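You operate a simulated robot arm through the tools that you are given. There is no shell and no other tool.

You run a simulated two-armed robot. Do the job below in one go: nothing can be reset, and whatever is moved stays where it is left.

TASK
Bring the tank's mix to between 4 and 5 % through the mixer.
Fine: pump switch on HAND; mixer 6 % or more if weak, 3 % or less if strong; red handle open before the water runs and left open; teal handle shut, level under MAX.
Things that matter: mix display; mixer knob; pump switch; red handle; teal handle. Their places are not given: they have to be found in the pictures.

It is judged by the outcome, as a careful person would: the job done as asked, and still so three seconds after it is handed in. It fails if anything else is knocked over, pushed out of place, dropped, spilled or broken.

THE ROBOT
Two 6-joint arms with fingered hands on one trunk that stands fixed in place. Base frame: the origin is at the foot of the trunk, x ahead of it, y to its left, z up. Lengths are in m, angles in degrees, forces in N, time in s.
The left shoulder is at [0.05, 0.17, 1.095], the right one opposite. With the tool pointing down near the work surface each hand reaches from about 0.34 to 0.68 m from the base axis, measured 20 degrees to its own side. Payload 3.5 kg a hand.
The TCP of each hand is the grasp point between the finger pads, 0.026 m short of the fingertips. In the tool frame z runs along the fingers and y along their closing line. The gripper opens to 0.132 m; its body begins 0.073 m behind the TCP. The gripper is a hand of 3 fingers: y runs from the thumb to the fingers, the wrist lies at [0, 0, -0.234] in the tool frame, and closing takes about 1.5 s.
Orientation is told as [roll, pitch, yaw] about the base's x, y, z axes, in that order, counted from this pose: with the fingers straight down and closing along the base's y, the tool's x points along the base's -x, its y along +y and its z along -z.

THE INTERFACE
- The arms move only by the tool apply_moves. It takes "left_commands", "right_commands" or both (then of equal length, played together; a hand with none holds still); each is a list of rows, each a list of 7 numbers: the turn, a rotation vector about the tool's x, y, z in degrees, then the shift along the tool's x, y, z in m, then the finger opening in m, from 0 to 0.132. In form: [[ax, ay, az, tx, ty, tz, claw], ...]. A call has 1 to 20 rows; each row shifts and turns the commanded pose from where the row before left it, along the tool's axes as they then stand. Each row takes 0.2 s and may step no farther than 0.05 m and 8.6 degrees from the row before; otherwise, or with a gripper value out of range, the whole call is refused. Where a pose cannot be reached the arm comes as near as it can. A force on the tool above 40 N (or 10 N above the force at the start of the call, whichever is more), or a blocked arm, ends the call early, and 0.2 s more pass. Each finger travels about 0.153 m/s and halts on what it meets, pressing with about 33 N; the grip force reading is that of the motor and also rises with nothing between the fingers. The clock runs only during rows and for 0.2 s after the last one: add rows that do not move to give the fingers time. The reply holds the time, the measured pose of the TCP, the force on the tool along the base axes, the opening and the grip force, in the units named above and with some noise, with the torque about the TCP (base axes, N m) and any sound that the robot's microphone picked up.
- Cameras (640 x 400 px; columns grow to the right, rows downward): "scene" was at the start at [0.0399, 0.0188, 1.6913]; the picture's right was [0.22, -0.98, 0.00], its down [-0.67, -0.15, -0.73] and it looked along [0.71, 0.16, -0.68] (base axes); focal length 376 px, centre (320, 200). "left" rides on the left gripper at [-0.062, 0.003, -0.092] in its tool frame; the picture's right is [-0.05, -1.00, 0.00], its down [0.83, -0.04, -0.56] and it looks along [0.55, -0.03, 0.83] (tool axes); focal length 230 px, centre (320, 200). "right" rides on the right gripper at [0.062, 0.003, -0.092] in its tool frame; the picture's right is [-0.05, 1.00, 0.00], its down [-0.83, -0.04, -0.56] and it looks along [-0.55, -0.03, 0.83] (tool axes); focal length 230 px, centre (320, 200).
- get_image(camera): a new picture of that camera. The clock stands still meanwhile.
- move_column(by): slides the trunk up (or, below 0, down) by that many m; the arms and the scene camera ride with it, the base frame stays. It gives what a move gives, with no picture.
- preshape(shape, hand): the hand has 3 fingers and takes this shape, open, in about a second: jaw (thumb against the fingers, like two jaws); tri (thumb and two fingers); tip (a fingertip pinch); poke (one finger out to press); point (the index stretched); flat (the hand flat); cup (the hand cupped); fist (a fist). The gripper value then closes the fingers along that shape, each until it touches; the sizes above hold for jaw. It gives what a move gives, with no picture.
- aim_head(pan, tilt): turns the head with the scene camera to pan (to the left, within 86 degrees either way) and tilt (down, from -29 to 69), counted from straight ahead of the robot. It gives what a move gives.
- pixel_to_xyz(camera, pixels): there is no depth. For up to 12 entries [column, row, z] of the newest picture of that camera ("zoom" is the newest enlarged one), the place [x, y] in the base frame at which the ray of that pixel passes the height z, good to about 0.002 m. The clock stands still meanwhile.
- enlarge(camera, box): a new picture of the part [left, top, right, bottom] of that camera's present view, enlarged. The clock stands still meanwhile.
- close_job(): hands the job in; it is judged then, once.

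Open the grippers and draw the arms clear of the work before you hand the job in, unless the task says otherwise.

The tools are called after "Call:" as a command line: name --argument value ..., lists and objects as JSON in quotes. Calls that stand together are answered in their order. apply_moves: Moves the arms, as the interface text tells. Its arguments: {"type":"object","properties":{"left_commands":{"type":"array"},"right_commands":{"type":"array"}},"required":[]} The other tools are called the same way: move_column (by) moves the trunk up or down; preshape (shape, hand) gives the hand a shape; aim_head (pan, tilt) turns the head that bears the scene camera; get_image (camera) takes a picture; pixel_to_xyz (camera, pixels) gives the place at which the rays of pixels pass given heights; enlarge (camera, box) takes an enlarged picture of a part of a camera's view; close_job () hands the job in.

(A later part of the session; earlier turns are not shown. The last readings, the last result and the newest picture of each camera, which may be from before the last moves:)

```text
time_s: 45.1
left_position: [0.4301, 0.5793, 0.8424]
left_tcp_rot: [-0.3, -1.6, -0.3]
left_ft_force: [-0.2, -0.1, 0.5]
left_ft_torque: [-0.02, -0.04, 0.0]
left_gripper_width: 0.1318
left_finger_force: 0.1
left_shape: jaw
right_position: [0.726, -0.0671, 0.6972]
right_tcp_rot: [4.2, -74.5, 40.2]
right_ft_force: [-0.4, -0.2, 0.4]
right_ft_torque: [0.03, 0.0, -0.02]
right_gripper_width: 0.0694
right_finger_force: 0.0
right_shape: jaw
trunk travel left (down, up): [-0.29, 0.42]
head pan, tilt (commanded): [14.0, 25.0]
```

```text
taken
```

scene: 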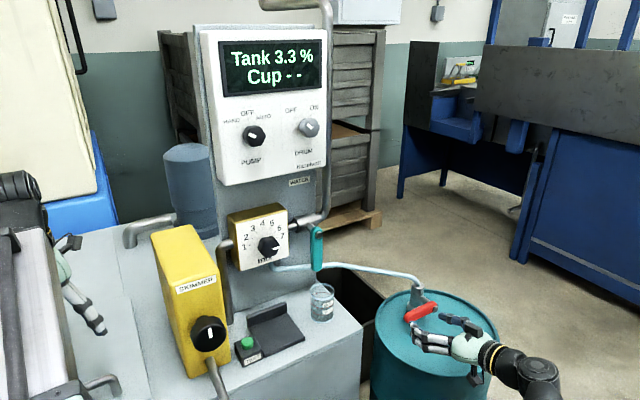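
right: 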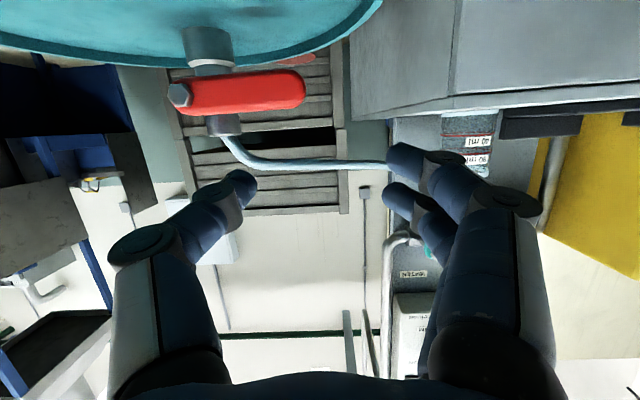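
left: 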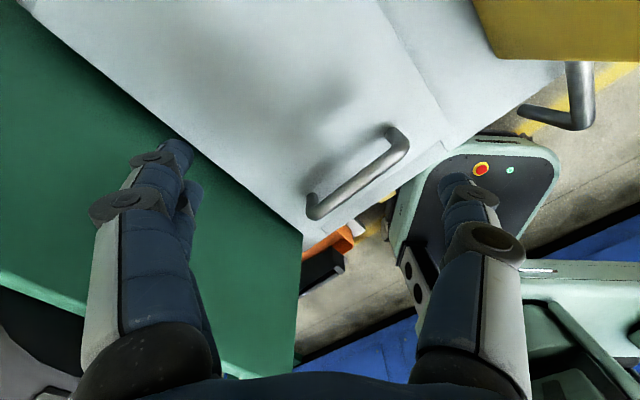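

The right camera now shows the red handle clearly (bolt (178,95), tip (305,90)); it sits only ~3 cm above the drum top, so I'll grip it with jaws above and below. I roll the hand -90° in place (thumb up) where it's clear of the handle.

Call:
apply_moves --right_commands '[[0, 0, -7.5, 0, 0, 0, 0.07], [0, 0, -7.5, 0, 0, 0, 0.07], [0, 0, -7.5, 0, 0, 0, 0.07], [0, 0, -7.5, 0, 0, 0, 0.07], [0, 0, -7.5, 0, 0, 0, 0.07], [0, 0, -7.5, 0, 0, 0, 0.07], [0, 0, -7.5, 0, 0, 0, 0.07], [0, 0, -7.5, 0, 0, 0, 0.07], [0, 0, -7.5, 0, 0, 0, 0.07], [0, 0, -7.5, 0, 0, 0, 0.07], [0, 0, -7.5, 0, 0, 0, 0.07], [0, 0, -7.5, 0, 0, 0, 0.07]]'

Call:
get_image --camera "right"

Call:
enlarge --camera "scene" --box '[380, 260, 560, 400]'

```text
time_s: 47.7
left_position: [0.4325, 0.5785, 0.8425]
left_tcp_rot: [-0.3, -1.5, -0.3]
left_ft_force: [0.2, 0.4, -0.1]
left_ft_torque: [0.0, 0.02, 0.0]
left_gripper_width: 0.132
left_finger_force: 0.1
left_shape: jaw
right_position: [0.5629, 0.2686, 0.9442]
right_tcp_rot: [-71.3, -3.6, 127.3]
right_ft_force: [0.0, -0.3, 0.3]
right_ft_torque: [-0.02, -0.03, 0.02]
right_gripper_width: 0.0695
right_finger_force: 0.1
right_shape: jaw
right hand out of reach, approached as far as the arm can: row 1, 2, 3, 4, 5, 6, 7, 8, 9, 10, 11, 12
trunk travel left (down, up): [-0.29, 0.42]
head pan, tilt (commanded): [14.0, 25.0]
```

```text
taken
```

right: 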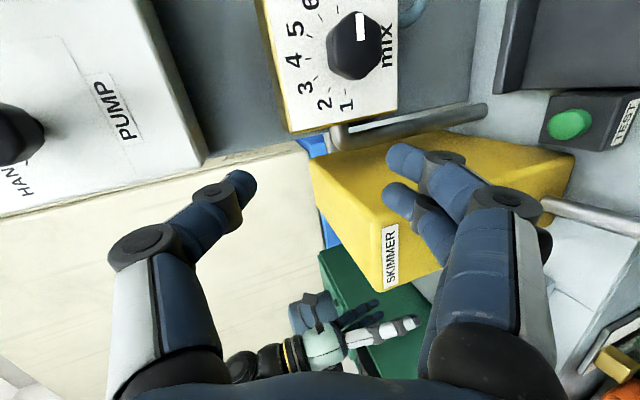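

```text
2.86 times, centred on (470, 330) of scene
```

zoom: 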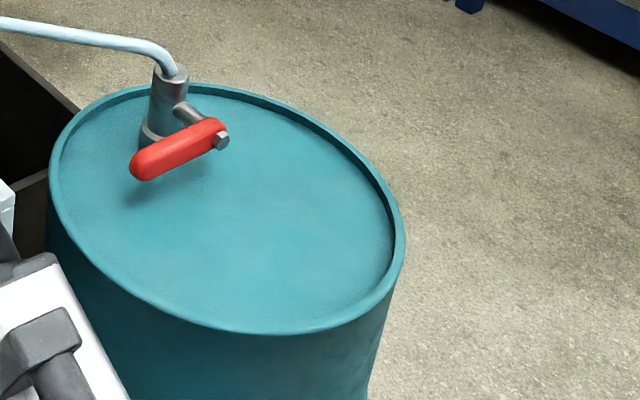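

The roll was beyond the wrist's reach and the arm drifted to (0.563, 0.269, 0.944), fortunately without contact. I check the whole scene before moving again.

Call:
get_image --camera "scene"

```text
taken
```

scene: 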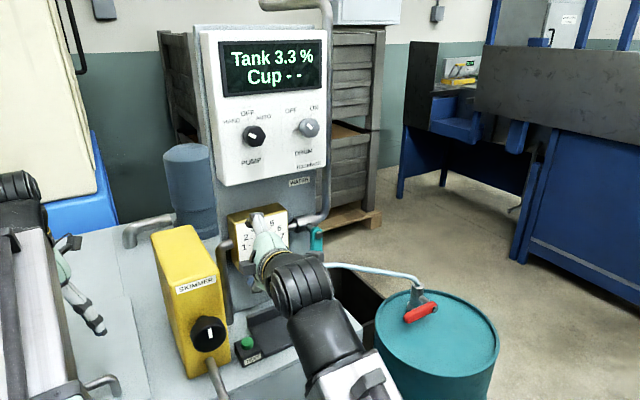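

Nothing was touched as far as visible, display still 3.3 %. I roll back in small batches, watching for reach flags.

Call:
apply_moves --right_commands '[[0, 0, 7.5, 0, 0, 0, 0.07], [0, 0, 7.5, 0, 0, 0, 0.07], [0, 0, 7.5, 0, 0, 0, 0.07]]'

```text
time_s: 48.5
left_position: [0.431, 0.579, 0.8419]
left_tcp_rot: [-0.3, -1.6, -0.3]
left_ft_force: [0.1, 1.3, -1.2]
left_ft_torque: [0.01, 0.0, -0.01]
left_gripper_width: 0.132
left_finger_force: 0.1
left_shape: jaw
right_position: [0.5641, 0.2682, 0.9442]
right_tcp_rot: [-69.2, -24.4, 122.1]
right_ft_force: [-0.3, 0.9, 0.1]
right_ft_torque: [0.03, -0.04, -0.01]
right_gripper_width: 0.0695
right_finger_force: 0.0
right_shape: jaw
trunk travel left (down, up): [-0.29, 0.42]
head pan, tilt (commanded): [14.0, 25.0]
```

Call:
apply_moves --right_commands '[[0, 0, 7.5, 0, 0, 0, 0.07], [0, 0, 7.5, 0, 0, 0, 0.07], [0, 0, 7.5, 0, 0, 0, 0.07], [0, 0, 7.5, 0, 0, 0, 0.07], [0, 0, 7.5, 0, 0, 0, 0.07]]'

```text
time_s: 49.7
left_position: [0.4305, 0.58, 0.8438]
left_tcp_rot: [-0.3, -1.6, -0.3]
left_ft_force: [0.0, -0.5, 0.1]
left_ft_torque: [-0.03, -0.01, -0.03]
left_gripper_width: 0.1317
left_finger_force: 0.1
left_shape: jaw
right_position: [0.5641, 0.2683, 0.944]
right_tcp_rot: [-52.5, -57.7, 98.0]
right_ft_force: [0.2, 0.1, 0.2]
right_ft_torque: [0.01, -0.02, -0.01]
right_gripper_width: 0.0693
right_finger_force: 0.1
right_shape: jaw
trunk travel left (down, up): [-0.29, 0.42]
head pan, tilt (commanded): [14.0, 25.0]
```

No reach flags now; the trouble was only the nearly level wrist near the drum. I finish rolling back and pitch the tool down to about -50°, which the arm handles comfortably.

Call:
apply_moves --right_commands '[[0, 0, 7.5, 0, 0, 0, 0.07], [0, 0, 7.5, 0, 0, 0, 0.07], [0, 0, 7.5, 0, 0, 0, 0.07], [0, 0, 7.5, 0, 0, 0, 0.07], [0, 7, 0, 0, 0, -0.01, 0.07], [0, 7, 0, 0, 0, -0.01, 0.07], [0, 7, 0, 0, 0, -0.01, 0.07]]'

```text
time_s: 51.3
left_position: [0.4312, 0.5793, 0.8425]
left_tcp_rot: [-0.3, -1.6, -0.2]
left_ft_force: [0.7, -0.4, 0.1]
left_ft_torque: [0.04, 0.02, 0.0]
left_gripper_width: 0.1319
left_finger_force: 0.1
left_shape: jaw
right_position: [0.5427, 0.2501, 0.9589]
right_tcp_rot: [4.9, -49.9, 36.3]
right_ft_force: [-0.3, -0.6, -0.3]
right_ft_torque: [-0.01, -0.02, 0.0]
right_gripper_width: 0.0693
right_finger_force: 0.1
right_shape: jaw
trunk travel left (down, up): [-0.29, 0.42]
head pan, tilt (commanded): [14.0, 25.0]
```

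Pose is (0.543, 0.250, 0.959), pitch -50°. I travel right to the pre-push point in front of the red handle in two batches, trimming the yaw on the way.

Call:
apply_moves --right_commands '[[-0.7, 0.05, -2.65, 0.0247, -0.0351, 0.0077, 0.07], [-0.7, 0.05, -2.65, 0.0247, -0.0351, 0.0077, 0.07], [0, 0, 0, 0.0247, -0.0351, 0.0077, 0.07], [0, 0, 0, 0.0247, -0.0351, 0.0077, 0.07], [0, 0, 0, 0.0247, -0.0351, 0.0077, 0.07]]'

```text
time_s: 52.5
left_position: [0.4302, 0.5793, 0.8418]
left_tcp_rot: [-0.2, -1.6, -0.3]
left_ft_force: [0.1, 0.9, -0.3]
left_ft_torque: [-0.01, 0.0, 0.01]
left_gripper_width: 0.132
left_finger_force: 0.0
left_shape: jaw
right_position: [0.6234, 0.0904, 0.836]
right_tcp_rot: [-0.1, -50.1, 44.5]
right_ft_force: [-0.7, -0.6, 0.0]
right_ft_torque: [-0.01, 0.01, -0.02]
right_gripper_width: 0.0697
right_finger_force: 0.0
right_shape: jaw
trunk travel left (down, up): [-0.29, 0.42]
head pan, tilt (commanded): [14.0, 25.0]
```

Call:
apply_moves --right_commands '[[0, 0, 0, 0.0247, -0.0351, 0.0077, 0.07], [0, 0, 0, 0.0247, -0.0351, 0.0077, 0.07], [0, 0, 0, 0.0247, -0.0351, 0.0077, 0.07], [0, 0, 0, 0.0247, -0.0351, 0.0077, 0.07], [0, 0, 0, 0.0247, -0.0351, 0.0077, 0.07]]'

Call:
get_image --camera "right"

Call:
get_image --camera "scene"

```text
time_s: 53.7
left_position: [0.4317, 0.5792, 0.8425]
left_tcp_rot: [-0.2, -1.6, -0.3]
left_ft_force: [0.0, -0.2, 0.8]
left_ft_torque: [0.01, -0.01, 0.0]
left_gripper_width: 0.1318
left_finger_force: 0.1
left_shape: jaw
right_position: [0.7119, -0.0713, 0.717]
right_tcp_rot: [-0.1, -50.1, 44.6]
right_ft_force: [-0.3, 0.4, -0.3]
right_ft_torque: [0.0, 0.02, 0.0]
right_gripper_width: 0.0695
right_finger_force: 0.1
right_shape: jaw
trunk travel left (down, up): [-0.29, 0.42]
head pan, tilt (commanded): [14.0, 25.0]
```

```text
taken
```

right: 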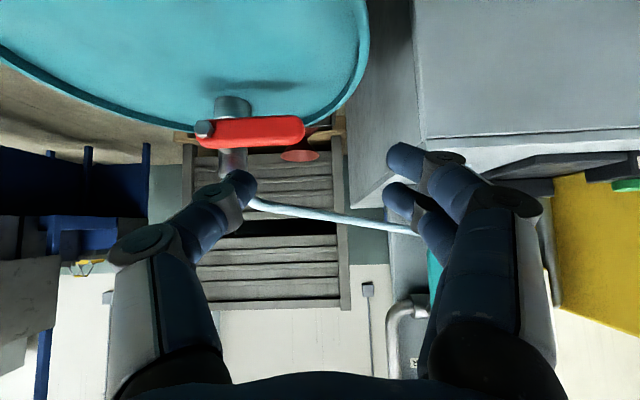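

```text
taken
```

scene: 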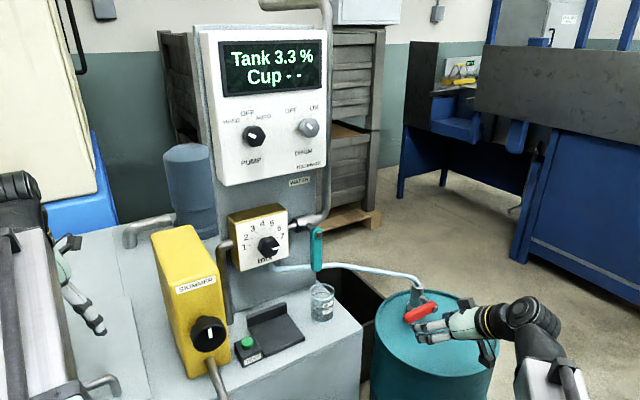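

Handle position confirmed: bolt (0.859,-0.083,0.632), tip (0.801,-0.008,0.632); the cup still stands at (322,300). I lower the thumb to just below handle height, still in front of it.

Call:
apply_moves --right_commands '[[0, 0, 0, 0.0143, -0.0017, 0.0323, 0.07], [0, 0, 0, 0.0143, -0.0017, 0.0323, 0.07], [0, 0, 0, 0.0143, -0.0017, 0.0323, 0.07]]'

Call:
get_image --camera "right"

Call:
enlarge --camera "scene" --box '[380, 260, 500, 360]'

```text
time_s: 54.5
left_position: [0.4321, 0.5794, 0.8428]
left_tcp_rot: [-0.3, -1.5, -0.3]
left_ft_force: [-0.3, 0.7, -1.0]
left_ft_torque: [0.0, 0.0, 0.01]
left_gripper_width: 0.1319
left_finger_force: 0.1
left_shape: jaw
right_position: [0.7493, -0.0424, 0.6225]
right_tcp_rot: [0.0, -50.0, 44.5]
right_ft_force: [0.7, 0.0, -1.2]
right_ft_torque: [0.01, 0.02, 0.02]
right_gripper_width: 0.0694
right_finger_force: 0.1
right_shape: jaw
trunk travel left (down, up): [-0.29, 0.42]
head pan, tilt (commanded): [14.0, 25.0]
```

```text
taken
```

right: 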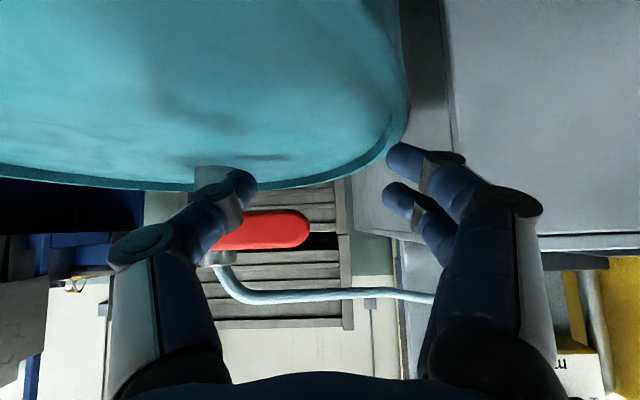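

```text
4.00 times, centred on (440, 310) of scene
```

zoom: 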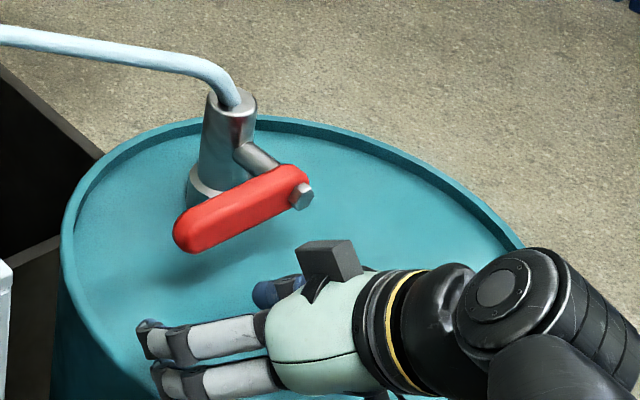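

Thumb tip (240,180) is below and in front of the red handle (265,230). I slide forward 0.04 m so it goes underneath.

Call:
apply_moves --right_commands '[[0, 0, 0, -0.0128, 0, 0.0154, 0.07], [0, 0, 0, -0.0128, 0, 0.0154, 0.07]]'

Call:
get_image --camera "right"

Call:
enlarge --camera "scene" --box '[380, 260, 500, 360]'

```text
time_s: 55.1
left_position: [0.4303, 0.5791, 0.8415]
left_tcp_rot: [-0.4, -1.6, -0.2]
left_ft_force: [0.1, -0.3, 0.2]
left_ft_torque: [-0.01, 0.02, 0.0]
left_gripper_width: 0.1316
left_finger_force: 0.0
left_shape: jaw
right_position: [0.7782, -0.0129, 0.62]
right_tcp_rot: [0.0, -49.9, 44.4]
right_ft_force: [-2.3, -1.9, -1.3]
right_ft_torque: [0.03, 0.03, -0.09]
right_gripper_width: 0.0695
right_finger_force: 0.1
right_shape: jaw
trunk travel left (down, up): [-0.29, 0.42]
head pan, tilt (commanded): [14.0, 25.0]
```

```text
taken
```

right: 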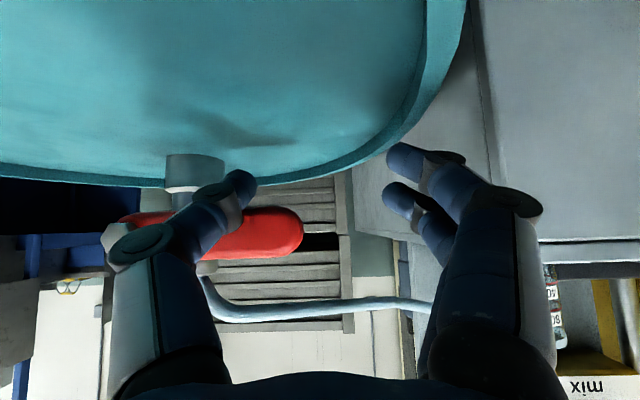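

```text
4.00 times, centred on (440, 310) of scene
```

zoom: 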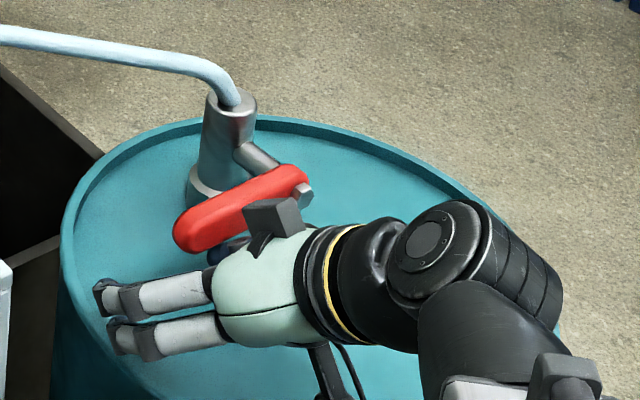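

Slight contact is felt as the thumb meets the handle. I begin lifting along the handle's arc, first 26 mm.

Call:
apply_moves --right_commands '[[0, 0, 0, -0.01, 0.003, -0.0084, 0.07], [0, 0, 0, -0.01, 0.003, -0.0084, 0.07]]'

Call:
get_image --camera "right"

Call:
enlarge --camera "scene" --box '[380, 260, 500, 360]'

```text
time_s: 55.7
left_position: [0.4313, 0.58, 0.8427]
left_tcp_rot: [-0.3, -1.5, -0.3]
left_ft_force: [0.4, 0.3, 0.6]
left_ft_torque: [0.03, -0.02, -0.01]
left_gripper_width: 0.1319
left_finger_force: 0.0
left_shape: jaw
right_position: [0.7727, -0.0096, 0.6456]
right_tcp_rot: [0.1, -50.0, 44.3]
right_ft_force: [-3.2, -4.8, -5.4]
right_ft_torque: [0.14, 0.27, -0.32]
right_gripper_width: 0.0713
right_finger_force: 0.0
right_shape: jaw
trunk travel left (down, up): [-0.29, 0.42]
head pan, tilt (commanded): [14.0, 25.0]
```

```text
taken
```

right: 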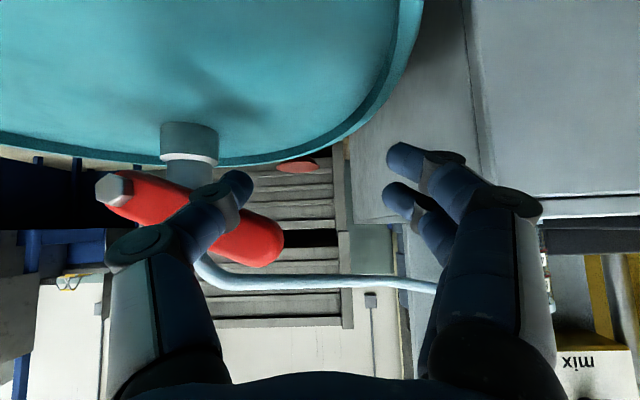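

```text
4.00 times, centred on (440, 310) of scene
```

zoom: 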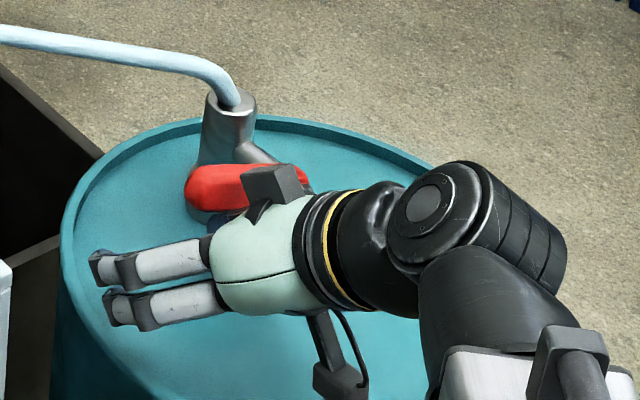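

The handle is swinging up with the thumb. I continue along the arc.

Call:
apply_moves --right_commands '[[0, 0, 0, -0.0105, -0.003, -0.0062, 0.07], [0, 0, 0, -0.0105, -0.003, -0.0062, 0.07], [0, 0, 0, -0.0077, -0.0075, -0.0064, 0.07], [0, 0, 0, -0.0077, -0.0075, -0.0064, 0.07]]'

Call:
get_image --camera "right"

Call:
enlarge --camera "scene" --box '[380, 240, 500, 340]'

```text
time_s: 56.7
left_position: [0.43, 0.5796, 0.8437]
left_tcp_rot: [-0.3, -1.6, -0.3]
left_ft_force: [-0.4, -0.5, 0.1]
left_ft_torque: [0.02, -0.01, 0.0]
left_gripper_width: 0.1318
left_finger_force: 0.1
left_shape: jaw
right_position: [0.7902, -0.0204, 0.691]
right_tcp_rot: [0.0, -50.3, 44.6]
right_ft_force: [-2.8, 1.1, -2.3]
right_ft_torque: [0.08, 0.1, -0.07]
right_gripper_width: 0.0664
right_finger_force: 0.0
right_shape: jaw
trunk travel left (down, up): [-0.29, 0.42]
head pan, tilt (commanded): [14.0, 25.0]
```

```text
taken
```

right: 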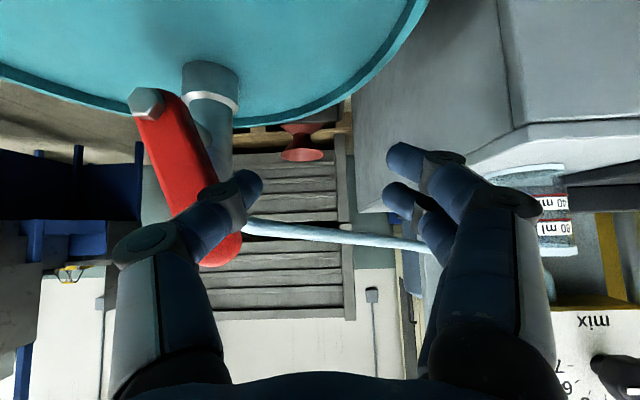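

```text
4.00 times, centred on (440, 290) of scene
```

zoom: 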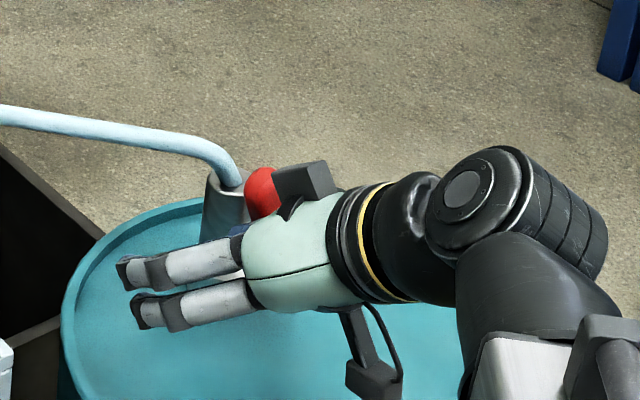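

Handle is past 60° of travel. I push the rest of the way toward upright, mostly sideways now.

Call:
apply_moves --right_commands '[[0, 0, 0, -0.005, -0.0105, -0.0042, 0.07], [0, 0, 0, -0.005, -0.0105, -0.0042, 0.07]]'

Call:
get_image --camera "right"

Call:
enlarge --camera "scene" --box '[380, 240, 500, 340]'

```text
time_s: 57.3
left_position: [0.431, 0.579, 0.8428]
left_tcp_rot: [-0.3, -1.6, -0.2]
left_ft_force: [0.2, -0.6, -0.1]
left_ft_torque: [0.0, -0.01, 0.0]
left_gripper_width: 0.1317
left_finger_force: 0.1
left_shape: jaw
right_position: [0.8054, -0.0363, 0.7024]
right_tcp_rot: [-0.1, -50.2, 44.5]
right_ft_force: [-3.4, 1.8, -1.9]
right_ft_torque: [0.04, 0.1, -0.03]
right_gripper_width: 0.0651
right_finger_force: 0.1
right_shape: jaw
trunk travel left (down, up): [-0.29, 0.42]
head pan, tilt (commanded): [14.0, 25.0]
```

```text
taken
```

right: 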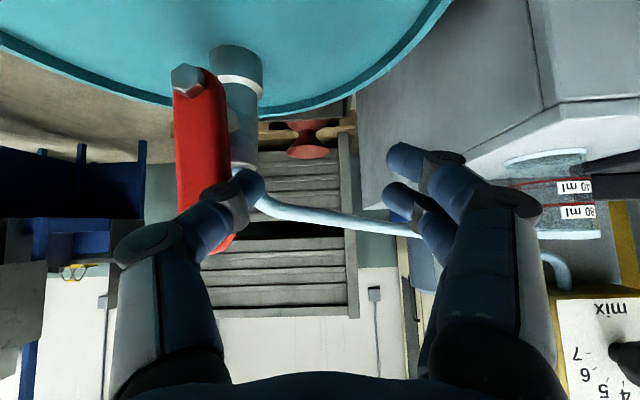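

```text
4.00 times, centred on (440, 290) of scene
```

zoom: 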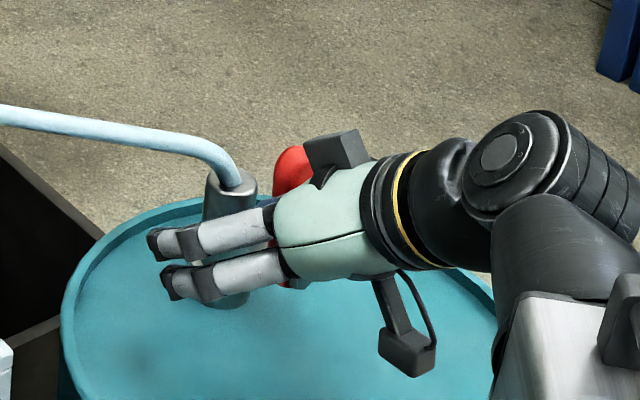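

Nearly upright. A small extra push to the right to bring it fully open, watching the force.

Call:
apply_moves --right_commands '[[0, 0, 0, -0.0008, -0.006, -0.0006, 0.07], [0, 0, 0, 0, -0.006, 0, 0.07]]'

Call:
get_image --camera "right"

```text
time_s: 57.9
left_position: [0.4315, 0.5786, 0.8435]
left_tcp_rot: [-0.3, -1.5, -0.2]
left_ft_force: [-0.5, -0.3, 0.4]
left_ft_torque: [-0.03, -0.04, 0.0]
left_gripper_width: 0.132
left_finger_force: 0.0
left_shape: jaw
right_position: [0.8135, -0.0443, 0.7057]
right_tcp_rot: [0.1, -50.2, 44.5]
right_ft_force: [-12.5, 3.0, 1.3]
right_ft_torque: [-0.03, 0.03, -0.23]
right_gripper_width: 0.0603
right_finger_force: 0.1
right_shape: jaw
trunk travel left (down, up): [-0.29, 0.42]
head pan, tilt (commanded): [14.0, 25.0]
```

```text
taken
```

right: 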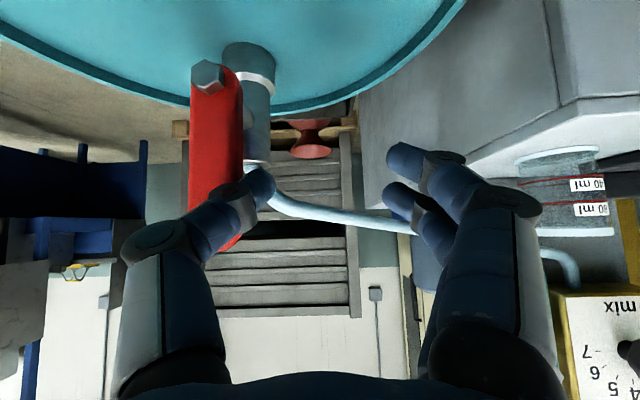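

Force rose to ~13 N and the handle stands upright against its stop. I move off it to the left and back.

Call:
apply_moves --right_commands '[[0, 0, 0, 0, 0.012, 0, 0.07], [0, 0, 0, 0, 0.012, 0, 0.07], [0, 0, 0, 0.0193, 0, -0.023, 0.07], [0, 0, 0, 0.0193, 0, -0.023, 0.07], [0, 0, 0, 0.0193, 0, -0.023, 0.07]]'

Call:
get_image --camera "right"

Call:
get_image --camera "scene"

Call:
enlarge --camera "scene" --box '[380, 240, 500, 340]'

```text
time_s: 59.1
left_position: [0.4303, 0.5804, 0.8429]
left_tcp_rot: [-0.3, -1.5, -0.2]
left_ft_force: [0.3, 0.6, 0.6]
left_ft_torque: [0.0, 0.01, 0.02]
left_gripper_width: 0.1321
left_finger_force: 0.0
left_shape: jaw
right_position: [0.7335, -0.0924, 0.7033]
right_tcp_rot: [0.0, -50.1, 44.5]
right_ft_force: [0.7, 0.0, 0.2]
right_ft_torque: [0.02, -0.03, 0.02]
right_gripper_width: 0.0697
right_finger_force: 0.0
right_shape: jaw
trunk travel left (down, up): [-0.29, 0.42]
head pan, tilt (commanded): [14.0, 25.0]
```

```text
taken
```

right: 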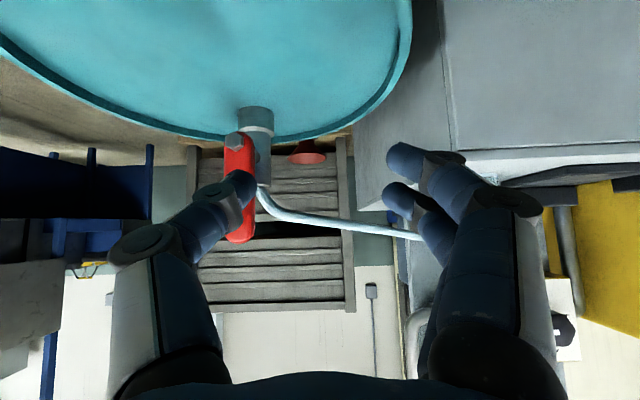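

```text
taken
```

scene: 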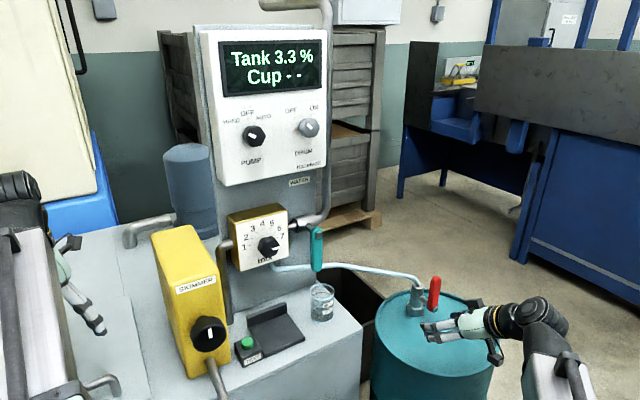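

```text
4.00 times, centred on (440, 290) of scene
```

zoom: 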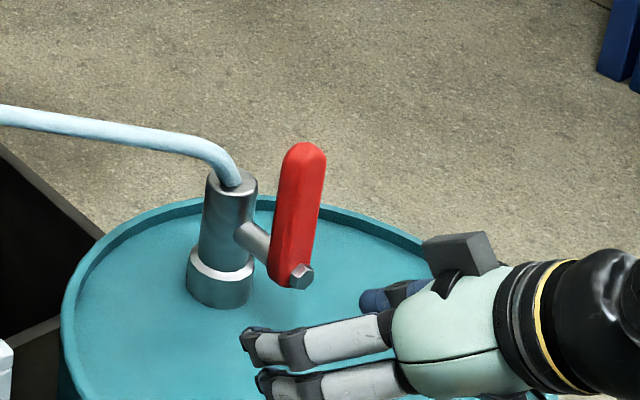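

The red handle now stands upright, in line with its tap (open). Before running water I look at the level gauge on the tank front.

Call:
aim_head --pan 40 --tilt 58

Call:
get_image --camera "scene"

```text
time_s: 60.1
left_position: [0.4317, 0.5802, 0.842]
left_tcp_rot: [-0.2, -1.6, -0.3]
left_ft_force: [0.3, -0.5, 0.6]
left_ft_torque: [-0.01, -0.03, 0.0]
left_gripper_width: 0.1319
left_finger_force: 0.1
left_shape: jaw
right_position: [0.734, -0.0938, 0.7038]
right_tcp_rot: [0.0, -50.1, 44.5]
right_ft_force: [0.3, -0.2, -0.4]
right_ft_torque: [0.01, 0.02, -0.01]
right_gripper_width: 0.0696
right_finger_force: 0.0
right_shape: jaw
trunk travel left (down, up): [-0.29, 0.42]
head pan, tilt (commanded): [40.0, 58.0]
```

```text
taken
```

scene: 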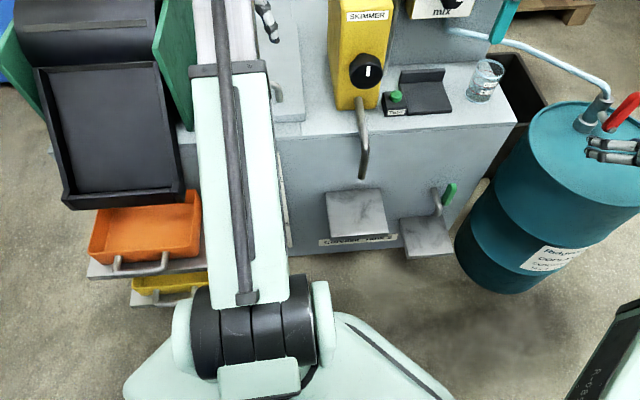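

The left forearm hides the gauge (tank front near (285,200)). I swing the left hand back-left a little at a time, well above the green rail, to uncover it.

Call:
apply_moves --left_commands '[[0, 0, 0, 0.03, 0.01, 0, 0.132], [0, 0, 0, 0.03, 0.01, 0, 0.132]]'

Call:
get_image --camera "scene"

```text
time_s: 60.7
left_position: [0.3729, 0.6001, 0.835]
left_tcp_rot: [0.0, -1.8, -0.3]
left_ft_force: [-0.9, 0.1, 0.1]
left_ft_torque: [-0.02, -0.02, 0.01]
left_gripper_width: 0.1321
left_finger_force: 0.0
left_shape: jaw
left hand out of reach, approached as far as the arm can: row 2
right_position: [0.7347, -0.0922, 0.7041]
right_tcp_rot: [0.0, -50.1, 44.4]
right_ft_force: [0.1, -0.3, -0.1]
right_ft_torque: [0.0, -0.01, 0.0]
right_gripper_width: 0.0694
right_finger_force: 0.1
right_shape: jaw
trunk travel left (down, up): [-0.29, 0.42]
head pan, tilt (commanded): [40.0, 58.0]
```

```text
taken
```

scene: 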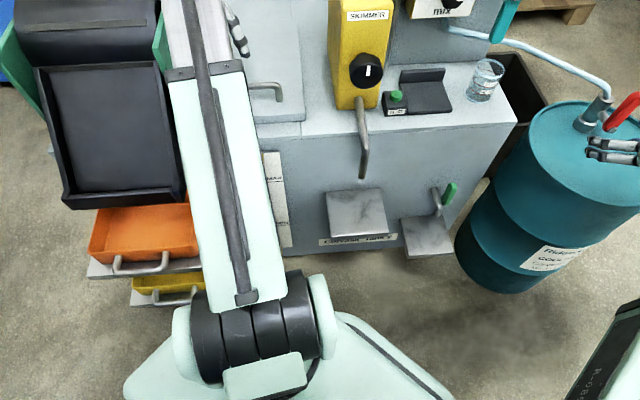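

The gauge plate's edge appears at (278,190). I continue the same way.

Call:
apply_moves --left_commands '[[0, 0, 0, 0.025, 0.01, 0.008, 0.132], [0, 0, 0, 0.025, 0.01, 0.008, 0.132]]'

Call:
get_image --camera "scene"

Call:
get_image --camera "left"

```text
time_s: 61.3
left_position: [0.3458, 0.6091, 0.8236]
left_tcp_rot: [-0.7, -2.5, -2.1]
left_ft_force: [17.4, -19.8, 0.9]
left_ft_torque: [0.23, 0.18, -0.73]
left_gripper_width: 0.1314
left_finger_force: 0.1
left_shape: jaw
right_position: [0.7338, -0.0915, 0.7027]
right_tcp_rot: [0.2, -50.1, 44.4]
right_ft_force: [0.3, 0.3, 0.4]
right_ft_torque: [-0.01, 0.0, 0.02]
right_gripper_width: 0.0693
right_finger_force: 0.1
right_shape: jaw
trunk travel left (down, up): [-0.29, 0.42]
head pan, tilt (commanded): [40.0, 58.0]
stopped in row 2 (left hand): the force on the tool passed its limit at 56 N (the readings are from after the stop); the commanded pose is now the measured one
```

```text
taken
```

scene: 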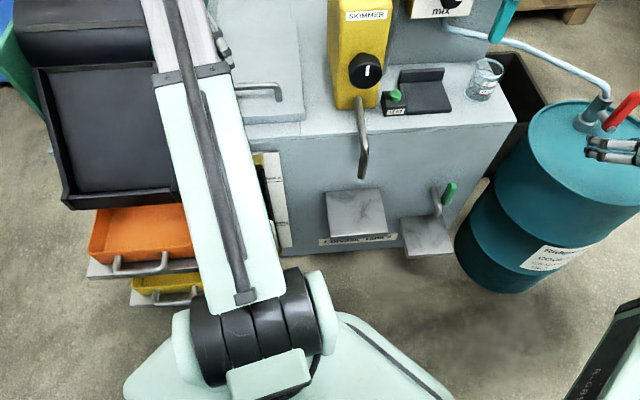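

```text
taken
```

left: 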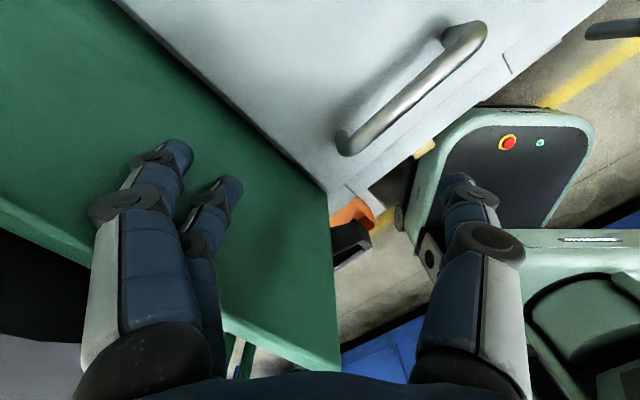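

The left fingers touched the green conveyor side plate. I back them off right away.

Call:
apply_moves --left_commands '[[0, 0, 0, -0.012, -0.014, 0, 0.132], [0, 0, 0, -0.012, -0.014, 0, 0.132]]'

Call:
get_image --camera "scene"

Call:
enlarge --camera "scene" --box '[230, 130, 320, 260]'

Call:
get_image --camera "left"

```text
time_s: 61.9
left_position: [0.3634, 0.5837, 0.8227]
left_tcp_rot: [-0.5, -2.2, -1.3]
left_ft_force: [-0.5, -0.2, -0.2]
left_ft_torque: [0.01, -0.01, -0.03]
left_gripper_width: 0.1321
left_finger_force: 0.1
left_shape: jaw
right_position: [0.7338, -0.0923, 0.7031]
right_tcp_rot: [-0.1, -50.1, 44.5]
right_ft_force: [-0.5, 0.3, 0.1]
right_ft_torque: [-0.01, 0.03, -0.03]
right_gripper_width: 0.0692
right_finger_force: 0.1
right_shape: jaw
trunk travel left (down, up): [-0.29, 0.42]
head pan, tilt (commanded): [40.0, 58.0]
```

```text
taken
```

scene: 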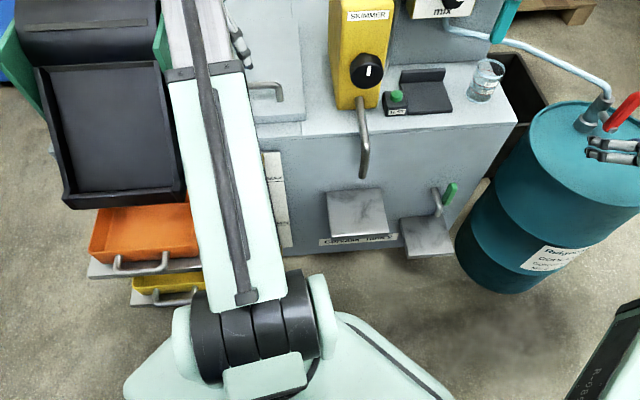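

```text
3.08 times, centred on (275, 195) of scene
```

zoom: 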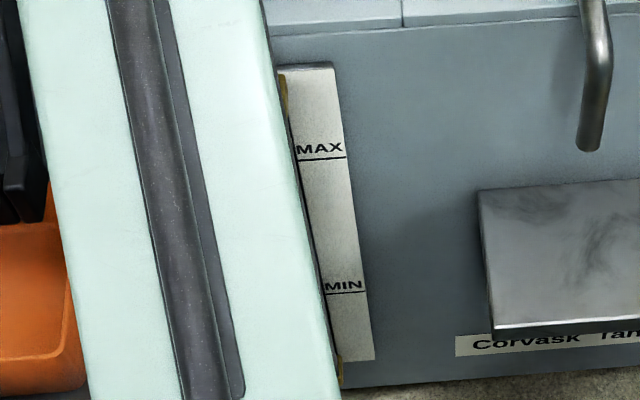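

```text
taken
```

left: 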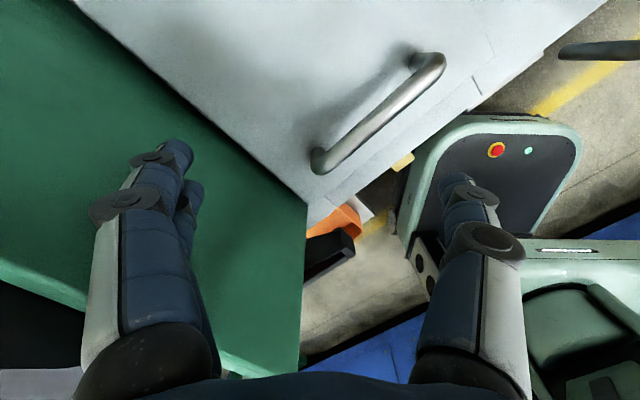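

The gauge's sight tube is still just behind the forearm edge. I close the left fingers to gain side clearance and move the hand a bit back-left again.

Call:
apply_moves --left_commands '[[0, 0, 0, 0, 0, 0, 0.07], [0, 0, 0, 0, 0, 0, 0.02], [0, 0, 0, 0, 0, 0, 0.02], [0, 0, 0, 0.015, 0.012, 0.005, 0.02], [0, 0, 0, 0.015, 0.012, 0.005, 0.02]]'

Call:
enlarge --camera "scene" --box '[230, 130, 320, 260]'

Call:
get_image --camera "left"

```text
time_s: 63.1
left_position: [0.338, 0.6062, 0.812]
left_tcp_rot: [-0.5, -2.2, -1.7]
left_ft_force: [3.6, -3.1, 1.5]
left_ft_torque: [0.17, 0.12, -0.14]
left_gripper_width: 0.0197
left_finger_force: 0.0
left_shape: jaw
right_position: [0.7344, -0.0938, 0.7038]
right_tcp_rot: [0.0, -50.1, 44.4]
right_ft_force: [0.1, 0.7, -1.0]
right_ft_torque: [-0.01, 0.02, -0.02]
right_gripper_width: 0.0694
right_finger_force: 0.1
right_shape: jaw
trunk travel left (down, up): [-0.29, 0.42]
head pan, tilt (commanded): [40.0, 58.0]
```

```text
3.08 times, centred on (275, 195) of scene
```

zoom: 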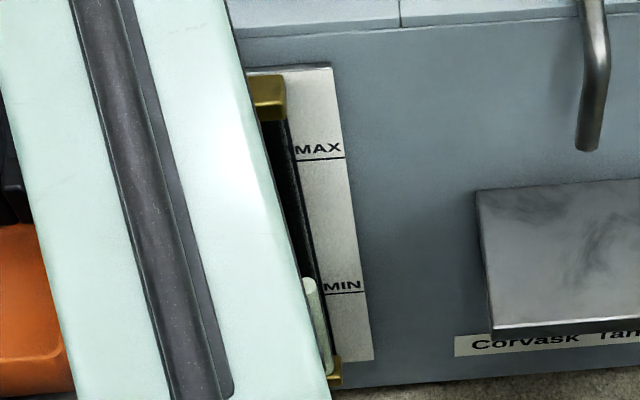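

```text
taken
```

left: 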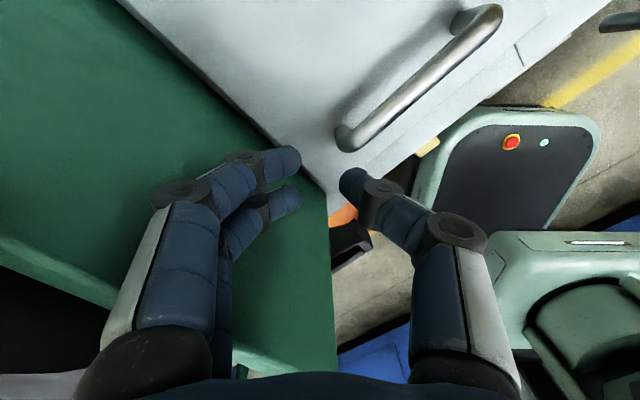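

The liquid stands right about at the MIN line (310,285), far below MAX (y≈158), so there is plenty of room. I ease the left hand a few millimetres off the green plate.

Call:
apply_moves --left_commands '[[0, 0, 0, -0.008, -0.01, 0, 0.02], [0, 0, 0, 0, 0, 0, 0.02]]'

Call:
enlarge --camera "scene" --box '[230, 130, 320, 260]'

Call:
aim_head --pan 18 --tilt 22

Call:
get_image --camera "scene"

Call:
enlarge --camera "scene" --box '[240, 210, 360, 330]'

```text
time_s: 63.7
left_position: [0.3459, 0.5977, 0.8124]
left_tcp_rot: [-0.5, -2.2, -1.5]
left_ft_force: [-0.2, 0.3, -0.5]
left_ft_torque: [0.02, 0.0, 0.0]
left_gripper_width: 0.0201
left_finger_force: 0.1
left_shape: jaw
right_position: [0.7345, -0.0919, 0.7034]
right_tcp_rot: [0.1, -50.1, 44.5]
right_ft_force: [0.6, 0.4, 0.5]
right_ft_torque: [0.03, -0.03, -0.03]
right_gripper_width: 0.0696
right_finger_force: 0.0
right_shape: jaw
trunk travel left (down, up): [-0.29, 0.42]
head pan, tilt (commanded): [40.0, 58.0]
```

```text
3.08 times, centred on (275, 195) of scene
```

zoom: 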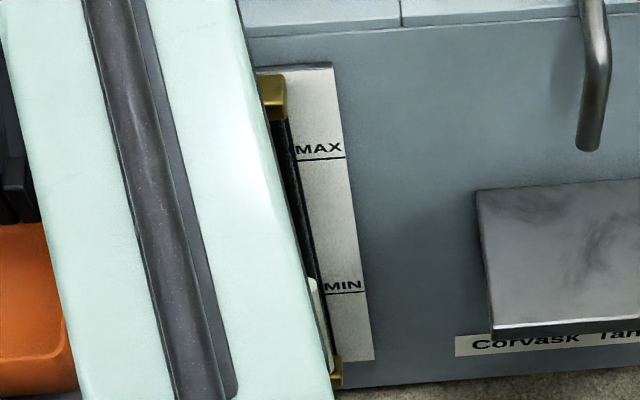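

```text
time_s: 64.7
left_position: [0.3453, 0.5973, 0.8113]
left_tcp_rot: [-0.4, -2.4, -1.4]
left_ft_force: [0.1, 0.2, 0.4]
left_ft_torque: [0.02, 0.01, -0.05]
left_gripper_width: 0.0202
left_finger_force: 0.1
left_shape: jaw
right_position: [0.734, -0.0934, 0.7037]
right_tcp_rot: [0.0, -50.2, 44.5]
right_ft_force: [-0.2, 0.3, 0.9]
right_ft_torque: [0.0, -0.02, 0.02]
right_gripper_width: 0.0693
right_finger_force: 0.0
right_shape: jaw
trunk travel left (down, up): [-0.29, 0.42]
head pan, tilt (commanded): [18.0, 22.0]
```

```text
taken
```

scene: 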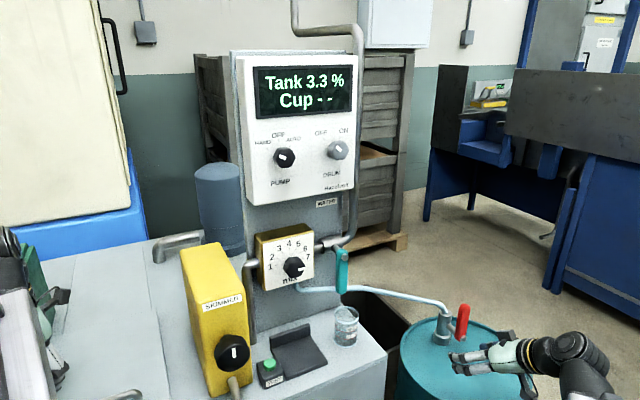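

```text
3.33 times, centred on (300, 270) of scene
```

zoom: 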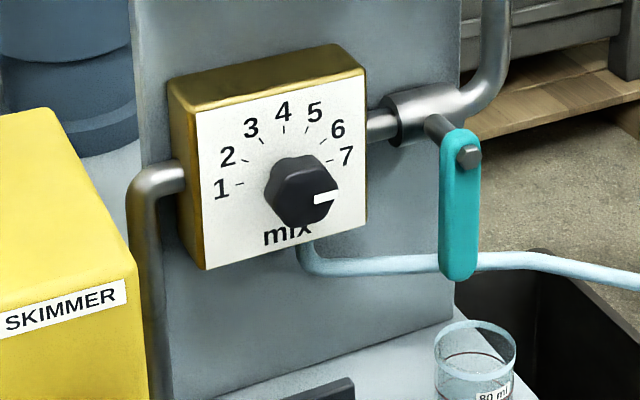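

Mixer sits at 7, red handle upright, cup in place. The teal lever hangs straight down (shut) and can only swing right (the mixer knob blocks the left). I measure the lever and cup positions.

Call:
pixel_to_xyz --camera "scene" --pixels '[[344.4, 256.5, 0.9], [344.4, 256.5, 0.8], [342, 292, 0.85], [342, 292, 0.75], [346.5, 310, 0.8], [346.5, 310, 0.7], [346.5, 342, 0.7], [346.5, 342, 0.655]]'

Call:
enlarge --camera "scene" --box '[310, 220, 390, 360]'

```text
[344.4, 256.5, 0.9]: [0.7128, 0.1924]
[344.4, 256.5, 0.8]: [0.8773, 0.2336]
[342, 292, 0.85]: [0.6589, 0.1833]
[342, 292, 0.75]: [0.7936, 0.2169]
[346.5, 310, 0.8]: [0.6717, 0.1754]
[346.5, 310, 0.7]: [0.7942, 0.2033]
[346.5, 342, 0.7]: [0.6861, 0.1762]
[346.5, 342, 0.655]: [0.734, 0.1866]
```

```text
2.86 times, centred on (350, 290) of scene
```

zoom: 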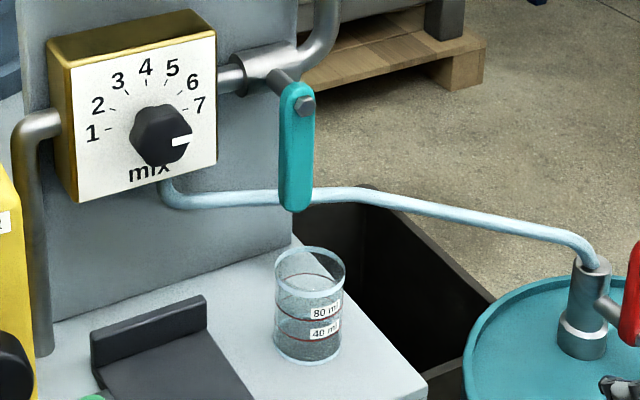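

Lever pivot is near (0.763, 0.204, 0.870), lever tip at z≈0.775, cup rim at z≈0.73 beneath it. I move the right hand up and left to stand off in front of the lever.

Call:
apply_moves --right_commands '[[0, 0, 0, -0.0252, 0.032, -0.0102, 0.07], [0, 0, 0, -0.0252, 0.032, -0.0102, 0.07], [0, 0, 0, -0.0252, 0.032, -0.0102, 0.07], [0, 0, 0, -0.0252, 0.032, -0.0102, 0.07], [0, 0, 0, -0.0252, 0.032, -0.0102, 0.07], [0, 0, 0, -0.0252, 0.032, -0.0102, 0.07]]'

```text
time_s: 66.1
left_position: [0.3456, 0.5974, 0.8115]
left_tcp_rot: [-0.6, -2.3, -1.5]
left_ft_force: [-0.9, 0.5, 0.4]
left_ft_torque: [0.0, -0.03, -0.02]
left_gripper_width: 0.0202
left_finger_force: 0.1
left_shape: jaw
right_position: [0.6333, 0.0823, 0.8606]
right_tcp_rot: [-0.1, -50.1, 44.5]
right_ft_force: [0.1, 0.0, -0.1]
right_ft_torque: [-0.03, -0.02, -0.03]
right_gripper_width: 0.0693
right_finger_force: 0.0
right_shape: jaw
trunk travel left (down, up): [-0.29, 0.42]
head pan, tilt (commanded): [18.0, 22.0]
```

Call:
apply_moves --right_commands '[[0, -6.7, 0, 0, 0, 0.01, 0.06], [0, -6.7, 0, 0, 0, 0.01, 0.06], [0, -6.6, 0, 0, 0, 0.01, 0.06]]'

Call:
get_image --camera "right"

Call:
enlarge --camera "scene" --box '[300, 210, 420, 330]'

```text
time_s: 66.9
left_position: [0.345, 0.5973, 0.8125]
left_tcp_rot: [-0.6, -2.3, -1.5]
left_ft_force: [0.3, 0.4, 0.1]
left_ft_torque: [-0.01, 0.02, -0.01]
left_gripper_width: 0.0202
left_finger_force: 0.0
left_shape: jaw
right_position: [0.6515, 0.0981, 0.8419]
right_tcp_rot: [0.0, -70.2, 44.5]
right_ft_force: [0.4, -0.5, -0.5]
right_ft_torque: [0.01, 0.03, 0.03]
right_gripper_width: 0.0607
right_finger_force: 0.1
right_shape: jaw
trunk travel left (down, up): [-0.29, 0.42]
head pan, tilt (commanded): [18.0, 22.0]
```

```text
taken
```

right: 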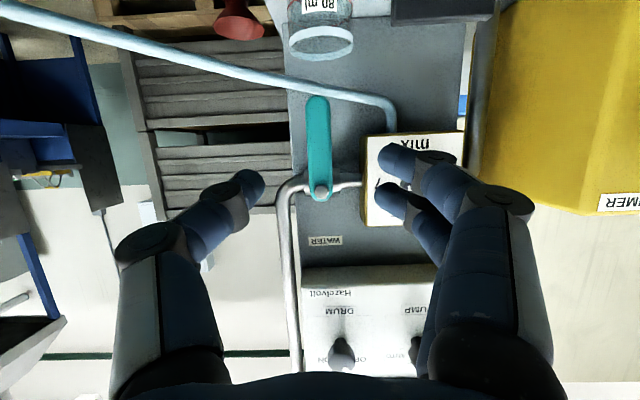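

```text
3.33 times, centred on (360, 270) of scene
```

zoom: 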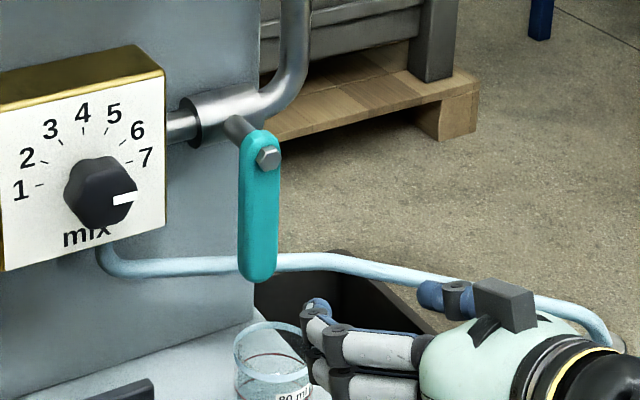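

The lever is centred between thumb and fingers in the right view (bolt (322,190), tip (317,97)). I advance most of the way with a 56 mm opening.

Call:
apply_moves --right_commands '[[0, 0, 0, -0.0076, -0.0005, 0.0395, 0.056], [0, 0, 0, -0.0076, -0.0005, 0.0395, 0.056], [0, 0, 0, -0.0076, -0.0005, 0.0395, 0.056]]'

Call:
get_image --camera "right"

Call:
enlarge --camera "scene" --box '[290, 210, 410, 330]'

```text
time_s: 67.7
left_position: [0.3441, 0.5979, 0.8124]
left_tcp_rot: [-0.6, -2.4, -1.6]
left_ft_force: [0.1, -0.5, -0.5]
left_ft_torque: [0.02, 0.01, 0.02]
left_gripper_width: 0.0205
left_finger_force: 0.0
left_shape: jaw
right_position: [0.7391, 0.1825, 0.8216]
right_tcp_rot: [0.0, -70.1, 44.5]
right_ft_force: [-0.6, 0.3, 0.3]
right_ft_torque: [0.0, 0.0, 0.04]
right_gripper_width: 0.0565
right_finger_force: 0.1
right_shape: jaw
trunk travel left (down, up): [-0.29, 0.42]
head pan, tilt (commanded): [18.0, 22.0]
```

```text
taken
```

right: 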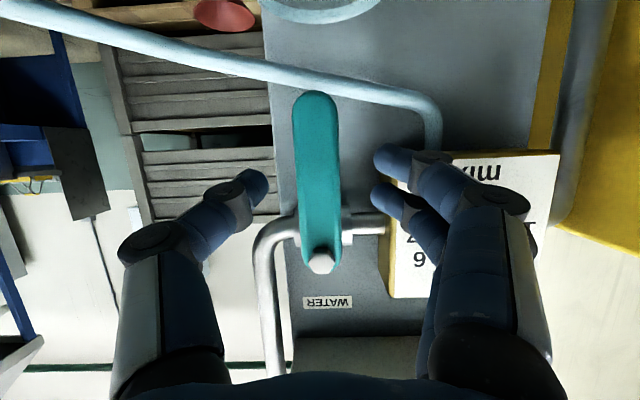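

```text
3.33 times, centred on (350, 270) of scene
```

zoom: 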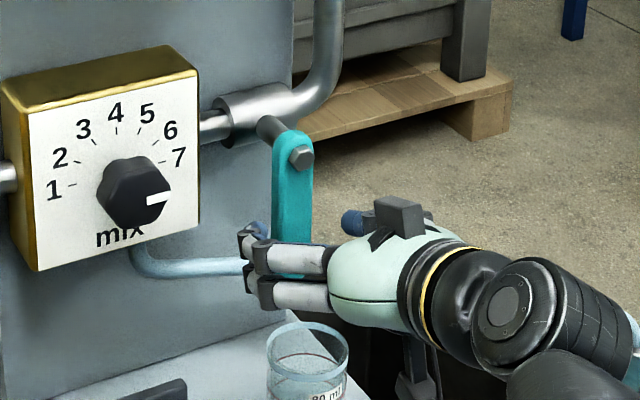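

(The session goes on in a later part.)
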